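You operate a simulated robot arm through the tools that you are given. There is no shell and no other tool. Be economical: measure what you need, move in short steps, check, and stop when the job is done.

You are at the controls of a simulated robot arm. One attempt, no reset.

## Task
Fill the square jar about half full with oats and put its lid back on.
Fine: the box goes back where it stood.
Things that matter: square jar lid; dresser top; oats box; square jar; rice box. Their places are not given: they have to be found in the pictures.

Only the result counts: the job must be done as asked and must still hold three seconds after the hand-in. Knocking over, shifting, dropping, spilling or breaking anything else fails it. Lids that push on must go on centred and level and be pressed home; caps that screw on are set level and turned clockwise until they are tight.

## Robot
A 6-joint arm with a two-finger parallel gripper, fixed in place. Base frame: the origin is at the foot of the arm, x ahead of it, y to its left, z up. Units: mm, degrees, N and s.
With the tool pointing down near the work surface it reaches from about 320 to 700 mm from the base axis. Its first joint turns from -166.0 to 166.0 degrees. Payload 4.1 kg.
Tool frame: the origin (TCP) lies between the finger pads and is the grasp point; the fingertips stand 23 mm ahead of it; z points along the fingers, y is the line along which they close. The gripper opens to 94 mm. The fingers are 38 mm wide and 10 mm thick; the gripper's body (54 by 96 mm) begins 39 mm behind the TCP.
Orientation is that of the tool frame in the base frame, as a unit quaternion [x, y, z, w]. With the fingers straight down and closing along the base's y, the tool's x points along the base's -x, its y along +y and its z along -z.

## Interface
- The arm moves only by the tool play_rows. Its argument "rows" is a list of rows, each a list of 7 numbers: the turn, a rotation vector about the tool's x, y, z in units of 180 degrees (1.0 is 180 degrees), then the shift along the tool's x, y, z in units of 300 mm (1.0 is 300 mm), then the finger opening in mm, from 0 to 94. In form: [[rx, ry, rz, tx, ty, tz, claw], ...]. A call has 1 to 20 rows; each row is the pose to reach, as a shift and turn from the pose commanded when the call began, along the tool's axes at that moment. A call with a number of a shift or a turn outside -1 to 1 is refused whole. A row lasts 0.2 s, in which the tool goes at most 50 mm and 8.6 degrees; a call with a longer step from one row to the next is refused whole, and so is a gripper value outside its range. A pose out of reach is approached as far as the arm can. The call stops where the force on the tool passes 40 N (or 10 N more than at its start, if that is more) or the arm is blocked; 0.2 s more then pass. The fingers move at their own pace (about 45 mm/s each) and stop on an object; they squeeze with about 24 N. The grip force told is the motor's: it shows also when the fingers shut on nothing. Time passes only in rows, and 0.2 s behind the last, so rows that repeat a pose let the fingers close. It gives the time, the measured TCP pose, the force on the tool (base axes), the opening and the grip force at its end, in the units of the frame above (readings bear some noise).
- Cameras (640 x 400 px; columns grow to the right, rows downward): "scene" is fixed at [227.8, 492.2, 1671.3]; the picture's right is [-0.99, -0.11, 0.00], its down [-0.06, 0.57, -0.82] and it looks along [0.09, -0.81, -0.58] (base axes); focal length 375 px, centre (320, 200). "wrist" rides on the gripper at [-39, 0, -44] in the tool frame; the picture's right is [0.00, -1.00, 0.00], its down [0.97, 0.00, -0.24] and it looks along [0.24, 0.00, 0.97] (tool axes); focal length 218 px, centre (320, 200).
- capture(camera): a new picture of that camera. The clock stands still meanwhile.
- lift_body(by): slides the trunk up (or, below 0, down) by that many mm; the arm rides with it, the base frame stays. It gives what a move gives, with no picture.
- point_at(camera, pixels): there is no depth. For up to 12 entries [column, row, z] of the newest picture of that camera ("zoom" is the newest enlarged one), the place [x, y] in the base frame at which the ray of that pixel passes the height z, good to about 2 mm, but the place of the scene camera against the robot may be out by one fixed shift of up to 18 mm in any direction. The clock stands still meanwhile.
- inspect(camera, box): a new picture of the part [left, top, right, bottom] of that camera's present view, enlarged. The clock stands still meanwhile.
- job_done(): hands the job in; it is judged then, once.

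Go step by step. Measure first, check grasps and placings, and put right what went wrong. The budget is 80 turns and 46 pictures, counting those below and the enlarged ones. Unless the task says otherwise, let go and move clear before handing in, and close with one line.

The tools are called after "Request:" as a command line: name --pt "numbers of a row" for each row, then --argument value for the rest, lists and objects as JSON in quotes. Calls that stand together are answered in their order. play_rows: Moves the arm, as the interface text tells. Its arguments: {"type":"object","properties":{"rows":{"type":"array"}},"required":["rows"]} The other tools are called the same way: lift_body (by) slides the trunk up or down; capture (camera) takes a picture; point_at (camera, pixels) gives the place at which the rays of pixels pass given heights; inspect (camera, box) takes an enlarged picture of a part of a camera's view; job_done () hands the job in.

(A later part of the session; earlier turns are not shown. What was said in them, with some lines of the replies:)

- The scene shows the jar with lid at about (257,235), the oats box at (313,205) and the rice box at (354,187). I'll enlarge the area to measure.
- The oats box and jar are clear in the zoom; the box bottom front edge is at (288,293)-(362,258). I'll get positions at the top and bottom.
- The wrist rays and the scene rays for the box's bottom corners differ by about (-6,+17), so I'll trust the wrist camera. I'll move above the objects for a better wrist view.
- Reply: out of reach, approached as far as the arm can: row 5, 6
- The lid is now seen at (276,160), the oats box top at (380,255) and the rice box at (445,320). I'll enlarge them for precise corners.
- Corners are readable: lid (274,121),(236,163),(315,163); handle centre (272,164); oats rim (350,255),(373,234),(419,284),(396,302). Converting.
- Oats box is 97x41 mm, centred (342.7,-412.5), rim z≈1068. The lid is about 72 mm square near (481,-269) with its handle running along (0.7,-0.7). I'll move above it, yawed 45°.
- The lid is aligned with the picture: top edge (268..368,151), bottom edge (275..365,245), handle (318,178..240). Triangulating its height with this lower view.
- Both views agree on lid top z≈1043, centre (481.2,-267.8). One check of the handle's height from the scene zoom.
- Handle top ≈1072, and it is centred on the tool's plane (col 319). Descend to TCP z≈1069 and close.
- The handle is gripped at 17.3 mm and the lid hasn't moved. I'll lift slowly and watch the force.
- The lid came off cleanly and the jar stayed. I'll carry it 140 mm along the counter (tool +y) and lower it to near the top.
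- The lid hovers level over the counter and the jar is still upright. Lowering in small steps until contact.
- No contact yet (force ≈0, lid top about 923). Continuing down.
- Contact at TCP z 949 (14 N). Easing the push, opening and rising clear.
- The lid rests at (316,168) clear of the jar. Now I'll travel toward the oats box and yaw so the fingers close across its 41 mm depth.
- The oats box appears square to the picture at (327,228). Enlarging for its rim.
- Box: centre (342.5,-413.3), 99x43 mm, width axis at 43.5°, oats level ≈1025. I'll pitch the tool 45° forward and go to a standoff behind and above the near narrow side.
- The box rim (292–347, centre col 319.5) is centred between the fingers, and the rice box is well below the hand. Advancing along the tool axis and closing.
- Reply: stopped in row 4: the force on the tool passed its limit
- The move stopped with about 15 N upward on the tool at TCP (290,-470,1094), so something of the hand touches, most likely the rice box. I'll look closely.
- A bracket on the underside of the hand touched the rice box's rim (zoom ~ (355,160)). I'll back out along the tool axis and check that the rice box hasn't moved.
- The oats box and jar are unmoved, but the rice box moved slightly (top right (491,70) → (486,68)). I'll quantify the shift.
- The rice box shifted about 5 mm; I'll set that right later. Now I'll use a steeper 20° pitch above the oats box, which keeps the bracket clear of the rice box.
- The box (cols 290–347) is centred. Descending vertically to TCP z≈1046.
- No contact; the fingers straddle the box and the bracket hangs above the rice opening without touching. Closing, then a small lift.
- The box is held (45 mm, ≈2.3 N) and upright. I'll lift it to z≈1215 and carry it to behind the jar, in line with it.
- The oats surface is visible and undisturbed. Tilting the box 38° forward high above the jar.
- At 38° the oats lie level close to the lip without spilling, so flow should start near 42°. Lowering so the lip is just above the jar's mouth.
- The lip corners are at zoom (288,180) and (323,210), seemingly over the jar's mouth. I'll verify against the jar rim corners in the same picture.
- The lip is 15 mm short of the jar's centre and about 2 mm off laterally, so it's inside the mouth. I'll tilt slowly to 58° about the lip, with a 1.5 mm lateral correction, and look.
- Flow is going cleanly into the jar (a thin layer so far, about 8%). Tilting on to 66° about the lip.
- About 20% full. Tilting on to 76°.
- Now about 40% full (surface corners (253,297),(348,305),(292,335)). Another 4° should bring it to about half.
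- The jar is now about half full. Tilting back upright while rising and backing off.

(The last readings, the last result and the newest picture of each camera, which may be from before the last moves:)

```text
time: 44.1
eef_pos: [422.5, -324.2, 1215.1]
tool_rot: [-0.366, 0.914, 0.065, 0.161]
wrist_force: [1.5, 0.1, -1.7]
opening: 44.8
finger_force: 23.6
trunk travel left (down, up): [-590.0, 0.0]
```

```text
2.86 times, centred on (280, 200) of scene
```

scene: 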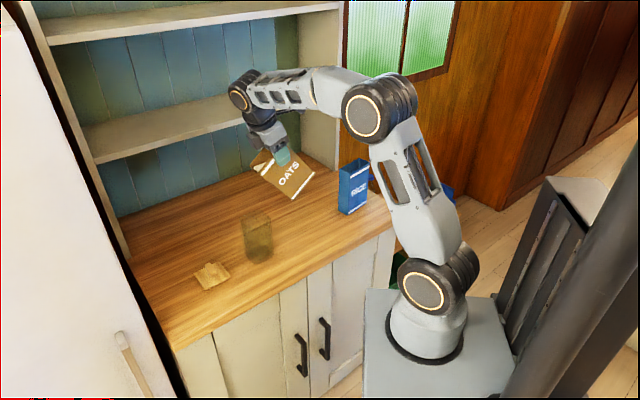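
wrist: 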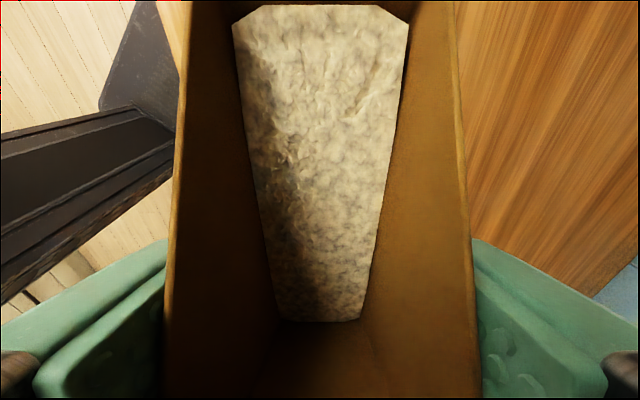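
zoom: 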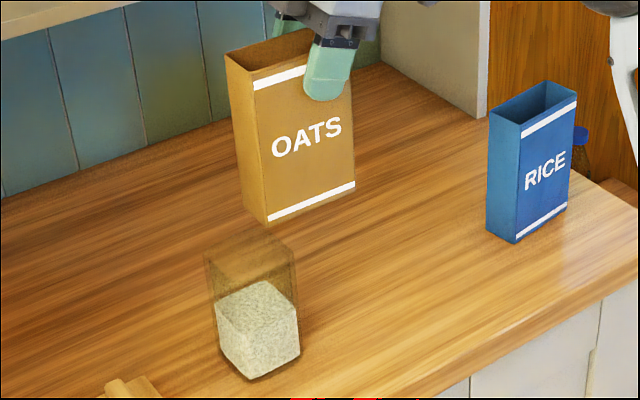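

The box is upright, nothing spilled, and the jar is about half full. Carrying the box back above its spot and down to about 7 mm above the counter.

Request:
play_rows --pt "0 0 0 0.109 -0.0085 -0.04 20" --pt "0 0 0 0.218 -0.017 -0.0794 20" --pt "0 0 0 0.327 -0.0255 -0.119 20" --pt "0 0 0 0.436 -0.034 -0.1587 20" --pt "0 0 0 0.436 -0.034 -0.1587 20" --pt "0 0 0 0.48 -0.034 -0.038 20" --pt "0 0 0 0.525 -0.034 0.085 20" --pt "0 0 0 0.57 -0.034 0.21 20" --pt "0 0 0 0.6 -0.034 0.29 20" --pt "0 0 0 0.6184 -0.034 0.3426 20" --pt "0 0 0 0.6184 -0.034 0.3426 20"

Request:
inspect --camera "scene" --box '[220, 140, 412, 270]'

```text
time: 46.5
eef_pos: [329.2, -428.1, 1056.0]
tool_rot: [-0.366, 0.914, 0.065, 0.162]
wrist_force: [0.0, -0.3, -1.1]
opening: 44.6
finger_force: 24.2
trunk travel left (down, up): [-590.0, 0.0]
```

```text
3.08 times, centred on (316, 205) of scene
```

zoom: 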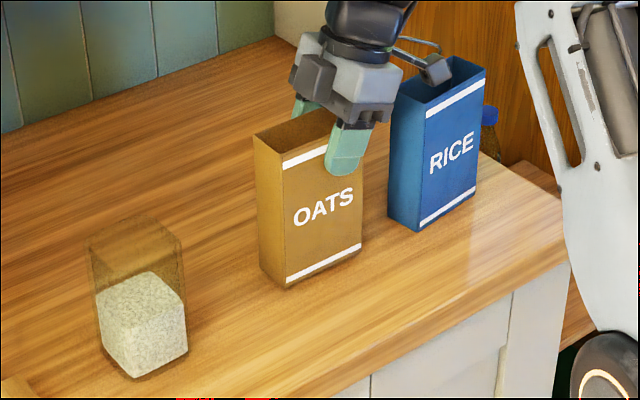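

The box is directly above its place. Lowering the last 8 mm, releasing and rising straight up.

Request:
play_rows --pt "0 0 0 0.0034 0 0.0094 20" --pt "0 0 0 0.0068 0 0.0188 20" --pt "0 0 0 0.0085 0 0.0235 20" --pt "0 0 0 0.0091 0 0.0251 20" --pt "0 0 0 0.0097 0 0.0266 20" --pt "0 0 0 0.0097 0 0.0266 20"

Request:
play_rows --pt "0 0 0 0 0 0 60" --pt "0 0 0 0 0 0 80" --pt "0 0 0 0 0 0 80" --pt "0 0 0 -0.0114 0 -0.0313 80" --pt "0 0 0 -0.04 0 -0.11 80" --pt "0 0 0 -0.08 0 -0.22 80" --pt "0 0 0 -0.12 0 -0.33 80" --pt "0 0 0 -0.16 0 -0.44 80" --pt "0 0 0 -0.2 0 -0.55 80" --pt "0 0 0 -0.2 0 -0.55 80"

Request:
inspect --camera "scene" --box '[220, 140, 412, 270]'

```text
time: 47.9
eef_pos: [327.9, -427.9, 1049.1]
tool_rot: [-0.366, 0.914, 0.064, 0.162]
wrist_force: [-0.7, 0.2, 13.5]
opening: 44.8
finger_force: 24.0
trunk travel left (down, up): [-590.0, 0.0]
```

```text
time: 50.1
eef_pos: [328.6, -427.7, 1224.3]
tool_rot: [-0.366, 0.914, 0.064, 0.161]
wrist_force: [0.5, 0.2, -0.2]
opening: 79.9
finger_force: 0.1
trunk travel left (down, up): [-590.0, 0.0]
```

```text
3.08 times, centred on (316, 205) of scene
```

zoom: 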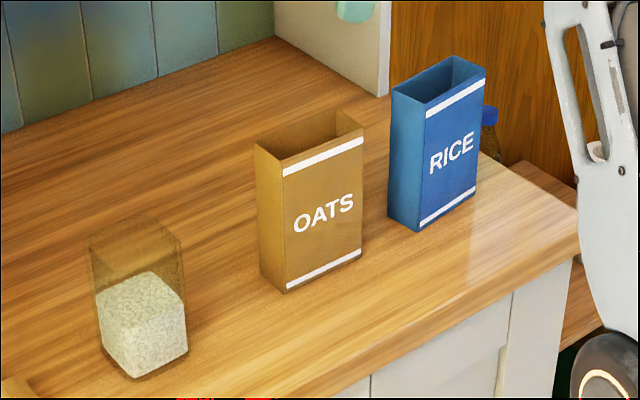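

The oats box is back within about a millimetre. Next I'll correct the rice box's 5 mm shift: move above it with the tool straight down and look.

Request:
play_rows --pt "-0.0016 0.0278 -0.0089 0.13 -0.007 -0.017 80" --pt "-0.0032 0.0555 -0.0178 0.26 -0.014 -0.034 80" --pt "-0.0047 0.0833 -0.0268 0.39 -0.022 -0.052 80" --pt "-0.0063 0.111 -0.0357 0.521 -0.029 -0.069 80" --pt "-0.0063 0.111 -0.0357 0.521 -0.029 -0.069 80"

Request:
capture --camera "wrist"

```text
time: 51.3
eef_pos: [223.4, -541.9, 1189.0]
tool_rot: [-0.423, 0.906, -0.001, -0.001]
wrist_force: [-0.2, -0.9, -0.4]
opening: 80.0
finger_force: 0.1
trunk travel left (down, up): [-590.0, 0.0]
```

```text
8 pictures are left
```

wrist: 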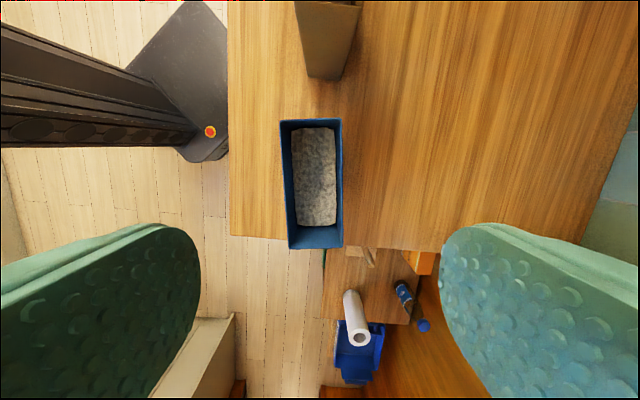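

The rice rim is at (280,120),(342,118),(344,247),(289,249). Getting its pose.

Request:
point_at --camera "wrist" --pixels '[[280, 120, 1070], [342, 118, 1070], [344, 247, 1070], [289, 249, 1070], [306, 80, 910], [340, 80, 910]]'

```text
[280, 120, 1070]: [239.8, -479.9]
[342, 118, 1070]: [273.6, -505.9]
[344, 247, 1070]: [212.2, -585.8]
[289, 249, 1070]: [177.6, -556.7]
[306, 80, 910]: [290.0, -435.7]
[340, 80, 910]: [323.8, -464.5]
```

Rice box: centre (225.8,-532.1), yaw 51.8°; it stood about (-4.8,+1.2) from there and about 1.9° less turned. Gripping it straight down.

Request:
play_rows --pt "0 0 -0.0097 -0.03 0.0149 0.0 80" --pt "0 0 -0.0097 -0.03 0.0149 0.13 80" --pt "0 0 -0.0097 -0.03 0.0149 0.26 80" --pt "0 0 -0.0097 -0.03 0.0149 0.38 80" --pt "0 0 -0.0097 -0.03 0.0149 0.47 80" --pt "0 0 -0.0097 -0.03 0.0149 0.47 80" --pt "0 0 -0.0097 -0.03 0.0149 0.47 55" --pt "0 0 -0.0097 -0.03 0.0149 0.47 40" --pt "0 0 -0.0097 -0.03 0.0149 0.47 20" --pt "0 0 -0.0097 -0.03 0.0149 0.47 20" --pt "0 0 -0.0097 -0.03 0.0149 0.47 20"

```text
time: 53.7
eef_pos: [224.8, -531.0, 1046.8]
tool_rot: [-0.437, 0.899, -0.001, 0.001]
wrist_force: [-0.8, 0.9, -0.8]
opening: 44.8
finger_force: 24.3
trunk travel left (down, up): [-590.0, 0.0]
```

Gripped at 44.8 mm. Lifting 3 mm, shifting back, setting down and releasing.

Request:
play_rows --pt "0 0 0 0 0 -0.006 20" --pt "0 0 0 0 0 -0.012 20" --pt "0 0 0.005 0.0034 0.0075 -0.012 20" --pt "0 0 0.0106 0.0068 0.015 -0.012 20" --pt "0 0 0.0106 0.0068 0.015 -0.012 20" --pt "0 0 0.0106 0.0068 0.015 -0.006 20" --pt "0 0 0.0106 0.0068 0.015 0 20" --pt "0 0 0.0106 0.0068 0.015 0.002 20" --pt "0 0 0.0106 0.0068 0.015 0.002 20" --pt "0 0 0.0106 0.0068 0.015 0.0 55" --pt "0 0 0.0106 0.0068 0.015 0 80" --pt "0 0 0.0106 0.0068 0.015 0 80" --pt "0 0 0.0106 0.0068 0.015 -0.05 80" --pt "0 0 0.0106 0.0068 0.015 -0.15 80" --pt "0 0 0.0106 0.0068 0.015 -0.3 80" --pt "0 0 0.0106 0.0068 0.015 -0.45 80" --pt "0 0 0.0106 0.0068 0.015 -0.6 80"

Request:
inspect --camera "scene" --box '[220, 140, 412, 270]'

```text
time: 57.3
eef_pos: [223.6, -532.3, 1227.2]
tool_rot: [-0.422, 0.907, 0.001, 0.0]
wrist_force: [0.2, 0.0, 0.2]
opening: 79.7
finger_force: 0.0
trunk travel left (down, up): [-590.0, 0.0]
```

```text
3.08 times, centred on (316, 205) of scene
```

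zoom: 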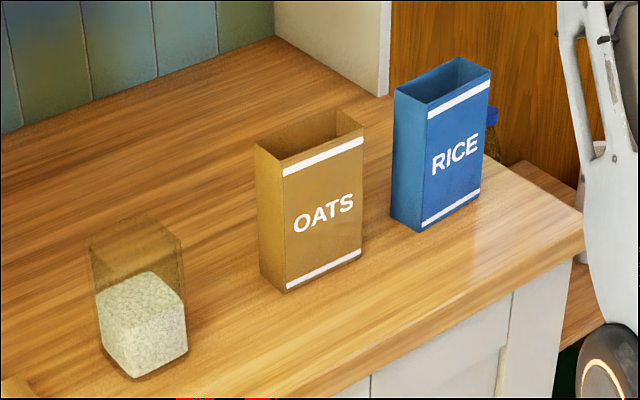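

The rice box matches its original place within about 1.5 mm. Now over to the lid, yawing back to the lid's orientation.

Request:
play_rows --pt "0 0 0.0376 -0.1207 -0.009 0 60" --pt "0 0 0.0752 -0.2414 -0.018 0 60" --pt "0 0 0.1129 -0.362 -0.027 0 60" --pt "0 0 0.1505 -0.483 -0.036 0 60" --pt "0 0 0.1881 -0.6035 -0.045 0 60" --pt "0 0 0.2257 -0.724 -0.054 0 60" --pt "0 0 0.2633 -0.845 -0.063 0 60" --pt "0 0 0.2633 -0.845 -0.063 0 60"

Request:
play_rows --pt "0 0 0.0376 -0.088 0.083 0 60" --pt "0 0 0.0752 -0.176 0.165 0 60" --pt "0 0 0.1129 -0.264 0.248 0 60" --pt "0 0 0.1505 -0.353 0.331 0 60" --pt "0 0 0.1881 -0.441 0.414 0 60" --pt "0 0 0.2257 -0.529 0.496 0 60" --pt "0 0 0.2633 -0.617 0.579 0 60" --pt "0 0 0.2633 -0.617 0.579 0 60"

Request:
capture --camera "wrist"

```text
time: 59.1
eef_pos: [398.3, -348.2, 1229.1]
tool_rot: [-0.021, 1.0, 0.001, 0.0]
wrist_force: [-0.1, 0.2, 0.5]
opening: 59.9
finger_force: 0.1
trunk travel left (down, up): [-590.0, 0.0]
```

```text
time: 60.9
eef_pos: [576.7, -166.2, 1226.7]
tool_rot: [0.383, 0.924, 0.0, 0.0]
wrist_force: [-0.1, -0.3, 0.1]
opening: 60.2
finger_force: 0.1
trunk travel left (down, up): [-590.0, 0.0]
```

```text
6 pictures are left
```

wrist: 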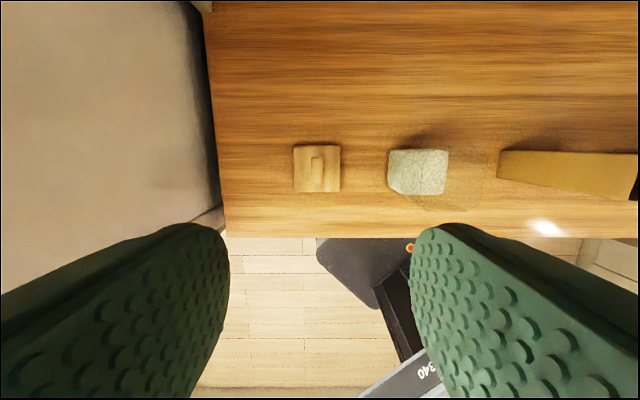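

The lid lies where I left it (294–341,145–192). Descending onto the handle and closing.

Request:
play_rows --pt "0 0 0 -0.012 -0.003 0.15 60" --pt "0 0 0 -0.012 -0.003 0.3 60" --pt "0 0 0 -0.012 -0.003 0.45 60" --pt "0 0 0 -0.012 -0.003 0.6 55" --pt "0 0 0 -0.012 -0.003 0.72 50" --pt "0 0 0 -0.012 -0.003 0.82 50" --pt "0 0 0 -0.012 -0.003 0.89 50" --pt "0 0 0 -0.012 -0.003 0.922 50" --pt "0 0 0 -0.012 -0.003 0.922 30" --pt "0 0 0 -0.012 -0.003 0.922 10" --pt "0 0 0 -0.012 -0.003 0.922 0" --pt "0 0 0 -0.012 -0.003 0.922 0" --pt "0 0 0 -0.012 -0.003 0.922 0"

```text
time: 63.7
eef_pos: [576.2, -169.2, 949.7]
tool_rot: [0.381, 0.924, -0.001, 0.0]
wrist_force: [-0.5, 0.0, -0.2]
opening: 17.1
finger_force: 24.0
trunk travel left (down, up): [-590.0, 0.0]
```

Handle gripped at 17.1 mm. Lifting, moving back over the jar and holding about 20 mm above its rim.

Request:
play_rows --pt "0 0 0 0 0 -0.05 0" --pt "0 0 0 0 0 -0.2 0" --pt "0 0 0 0 0 -0.35 0" --pt "0 0 0 0 0 -0.5 0" --pt "0 0 0 0 0 -0.65 0" --pt "0 0 0 -0.002 -0.15 -0.65 0" --pt "0 0 0 -0.004 -0.3 -0.65 0" --pt "0 0 0 -0.0057 -0.4 -0.65 0" --pt "0 0 0 -0.0057 -0.4625 -0.6 0" --pt "0 0 0 -0.0057 -0.4625 -0.5 0" --pt "0 0 0 -0.0057 -0.4625 -0.485 0" --pt "0 0 0 -0.0057 -0.4625 -0.485 0"

Request:
capture --camera "wrist"

Request:
inspect --camera "scene" --box '[200, 150, 328, 270]'

```text
time: 66.3
eef_pos: [481.3, -268.7, 1096.4]
tool_rot: [0.382, 0.924, 0.0, 0.0]
wrist_force: [-0.5, 0.6, 0.0]
opening: 17.5
finger_force: 24.5
trunk travel left (down, up): [-590.0, 0.0]
```

```text
5 pictures are left
```

wrist: 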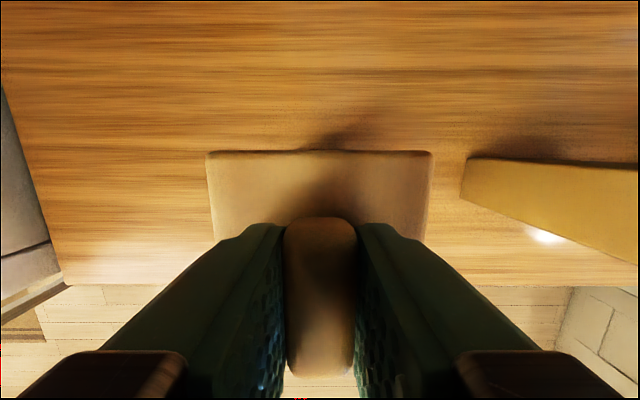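

```text
3.33 times, centred on (264, 210) of scene
```

zoom: 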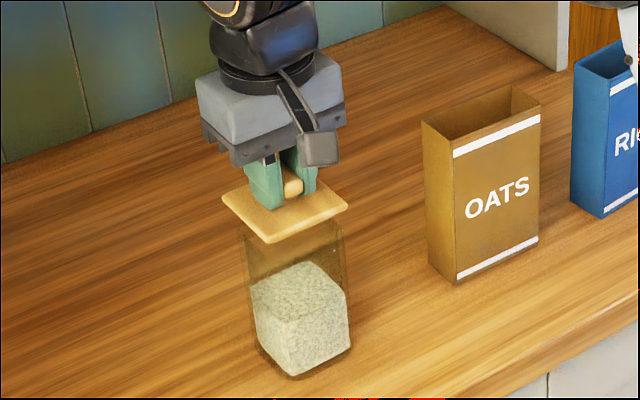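

The lid hangs level above the jar; its far edge is at (206,153)–(432,152). Checking its position against the original lid corners (533.6,-266),(482,-319.5).

Request:
point_at --camera "wrist" --pixels '[[206, 153, 1069], [432, 152, 1069], [319, 152, 1069], [213, 240, 1069], [426, 240, 1069]]'

Request:
point_at --camera "zoom" --pixels '[[222, 197, 1069], [348, 206, 1069], [270, 243, 1069], [240, 235, 1036], [344, 225, 1036]]'

```text
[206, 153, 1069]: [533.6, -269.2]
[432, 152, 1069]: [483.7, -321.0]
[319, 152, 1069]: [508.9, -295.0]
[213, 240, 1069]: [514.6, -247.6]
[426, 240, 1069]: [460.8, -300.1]
```

```text
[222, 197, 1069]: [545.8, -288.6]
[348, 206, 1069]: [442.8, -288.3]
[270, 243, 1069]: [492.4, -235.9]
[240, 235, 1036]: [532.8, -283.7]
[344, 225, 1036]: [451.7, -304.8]
```

The lid is within about 1.5 mm of its original seat in both views. Lowering in small steps onto the jar.

Request:
play_rows --pt "0 0 0 0 0 0.02 0" --pt "0 0 0 0 0 0.04 0" --pt "0 0 0 0 0 0.055 0" --pt "0 0 0 0 0 0.065 0" --pt "0 0 0 0 0 0.075 0" --pt "0 0 0 0 0 0.082 0" --pt "0 0 0 0 0 0.088 0" --pt "0 0 0 0 0 0.088 0"

```text
time: 68.1
eef_pos: [480.0, -266.9, 1069.0]
tool_rot: [0.382, 0.924, 0.0, -0.002]
wrist_force: [-6.0, 4.2, 17.9]
opening: 17.3
finger_force: 24.2
trunk travel left (down, up): [-590.0, 0.0]
```

At z 1069 with 18 N down and a side force toward tool +x, so the lid sits about 1 mm too far toward -x. Shifting 1.5 mm that way and pressing gently.

Request:
play_rows --pt "0 0 0 0.003 0 0 0" --pt "0 0 0 0.005 0 0 0" --pt "0 0 0 0.005 0 0.003 0" --pt "0 0 0 0.005 0 0.006 0" --pt "0 0 0 0.005 0 0.006 0"

Request:
inspect --camera "scene" --box '[210, 170, 306, 270]'

```text
time: 69.3
eef_pos: [480.1, -268.4, 1070.3]
tool_rot: [0.382, 0.924, 0.0, 0.0]
wrist_force: [0.4, 1.3, 16.8]
opening: 17.3
finger_force: 23.5
trunk travel left (down, up): [-590.0, 0.0]
```

```text
4.00 times, centred on (258, 220) of scene
```

zoom: 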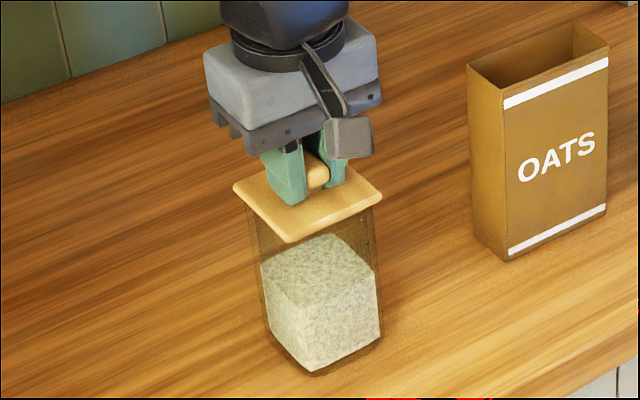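

The lid corners (233,187),(291,242),(382,196) match the original picture exactly and the side force is gone. One firmer press, then release and rise.

Request:
play_rows --pt "0 0 0 0 0 0.006 0" --pt "0 0 0 0 0 0.012 0" --pt "0 0 0 0 0 0.018 0" --pt "0 0 0 0 0 0.018 0"

Request:
play_rows --pt "0 0 0 0 0 -0.015 0" --pt "0 0 0 0 0 -0.018 35" --pt "0 0 0 0 0 -0.018 55" --pt "0 0 0 0 0 -0.018 55" --pt "0 0 0 0 0 -0.06 55" --pt "0 0 0 0 0 -0.15 55" --pt "0 0 0 0 0 -0.3 55" --pt "0 0 0 0 0 -0.45 55"

Request:
inspect --camera "scene" --box '[210, 170, 306, 270]'

```text
time: 70.0
eef_pos: [480.5, -267.9, 1068.7]
tool_rot: [0.382, 0.924, -0.001, 0.006]
wrist_force: [-1.9, 1.6, 16.8]
opening: 17.4
finger_force: 24.1
trunk travel left (down, up): [-590.0, 0.0]
stopped in row 3: the force on the tool passed its limit (the readings are from after the stop); the commanded pose is now the measured one
```

```text
time: 71.8
eef_pos: [481.3, -265.1, 1202.5]
tool_rot: [0.383, 0.924, -0.001, 0.004]
wrist_force: [0.0, 0.0, 0.2]
opening: 55.3
finger_force: 0.1
trunk travel left (down, up): [-590.0, 0.0]
```

```text
4.00 times, centred on (258, 220) of scene
```

zoom: 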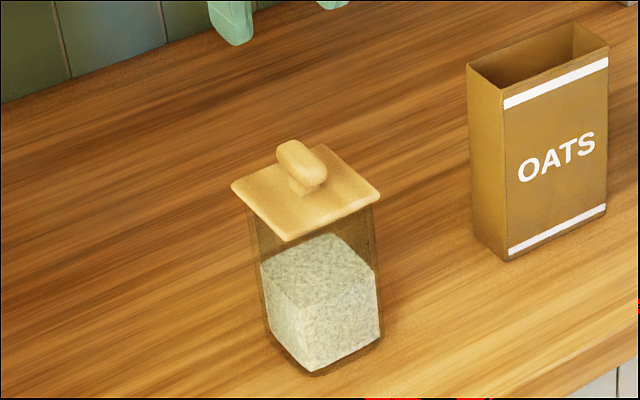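

The lid is on, though it appears up to 1 mm high compared with the original picture. I'll press it home centrally with closed fingers on the handle's top.

Request:
play_rows --pt "0 0.0026 0 -0.005 -0.0085 0 30" --pt "0 0.0026 0 -0.005 -0.0085 0.08 0" --pt "0 0.0026 0 -0.005 -0.0085 0.16 0" --pt "0 0.0026 0 -0.005 -0.0085 0.24 0" --pt "0 0.0026 0 -0.005 -0.0085 0.3 0" --pt "0 0.0026 0 -0.005 -0.0085 0.33 0" --pt "0 0.0026 0 -0.005 -0.0085 0.34 0" --pt "0 0.0026 0 -0.005 -0.0085 0.35 0" --pt "0 0.0026 0 -0.005 -0.0085 0.356 0" --pt "0 0.0026 0 -0.005 -0.0085 0.362 0" --pt "0 0.0026 0 -0.005 -0.0085 0.368 0" --pt "0 0.0026 0 -0.005 -0.0085 0.374 0" --pt "0 0.0026 0 -0.005 -0.0085 0.38 0" --pt "0 0.0026 0 -0.005 -0.0085 0.386 0"

```text
time: 74.4
eef_pos: [480.8, -272.3, 1097.2]
tool_rot: [0.38, 0.925, -0.001, 0.006]
wrist_force: [-4.7, 4.6, 17.0]
opening: 0.1
finger_force: 24.2
trunk travel left (down, up): [-590.0, 0.0]
stopped in row 13: the force on the tool passed its limit (the readings are from after the stop); the commanded pose is now the measured one
```

Pressed with 40 N. Rising clear and taking a final look.

Request:
play_rows --pt "0 0 0 0 0 -0.02 0" --pt "0 0 0 0 0 -0.1 0" --pt "0 0 0 0 0 -0.25 0" --pt "0 0 0 0 0 -0.4 0" --pt "0 0 0 0 0 -0.4 0"

Request:
inspect --camera "scene" --box '[210, 170, 306, 270]'

```text
time: 75.6
eef_pos: [479.6, -273.2, 1216.1]
tool_rot: [0.382, 0.924, 0.0, 0.004]
wrist_force: [0.6, -0.2, -0.2]
opening: 0.0
finger_force: 23.9
trunk travel left (down, up): [-590.0, 0.0]
```

```text
4.00 times, centred on (258, 220) of scene
```

zoom: 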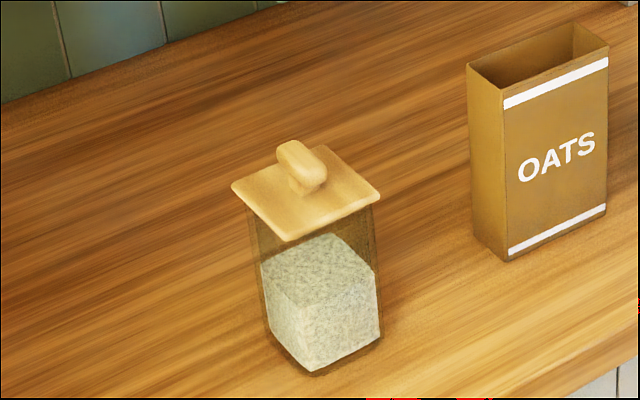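

The lid sits level and centred within about 1 mm of its original place. One last overall view before handing in.

Request:
inspect --camera "scene" --box '[180, 130, 412, 290]'

```text
2.50 times, centred on (296, 210) of scene
```

zoom: 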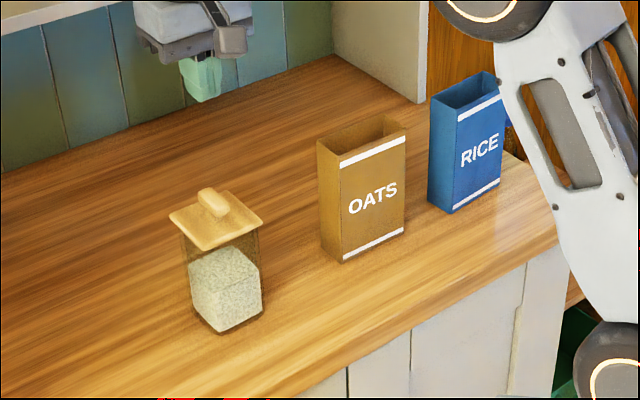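

The view shows the jar about half full with its lid on, both boxes in place and nothing spilled. Handing in.

Request:
job_done

```text
The job is handed in.
```

The square jar is about half full of oats, its lid is back on and pressed down, and the oats box is back where it stood. During the first approach the gripper nudged the rice box about 5 mm; I moved it back to within about 1.5 mm of its place.
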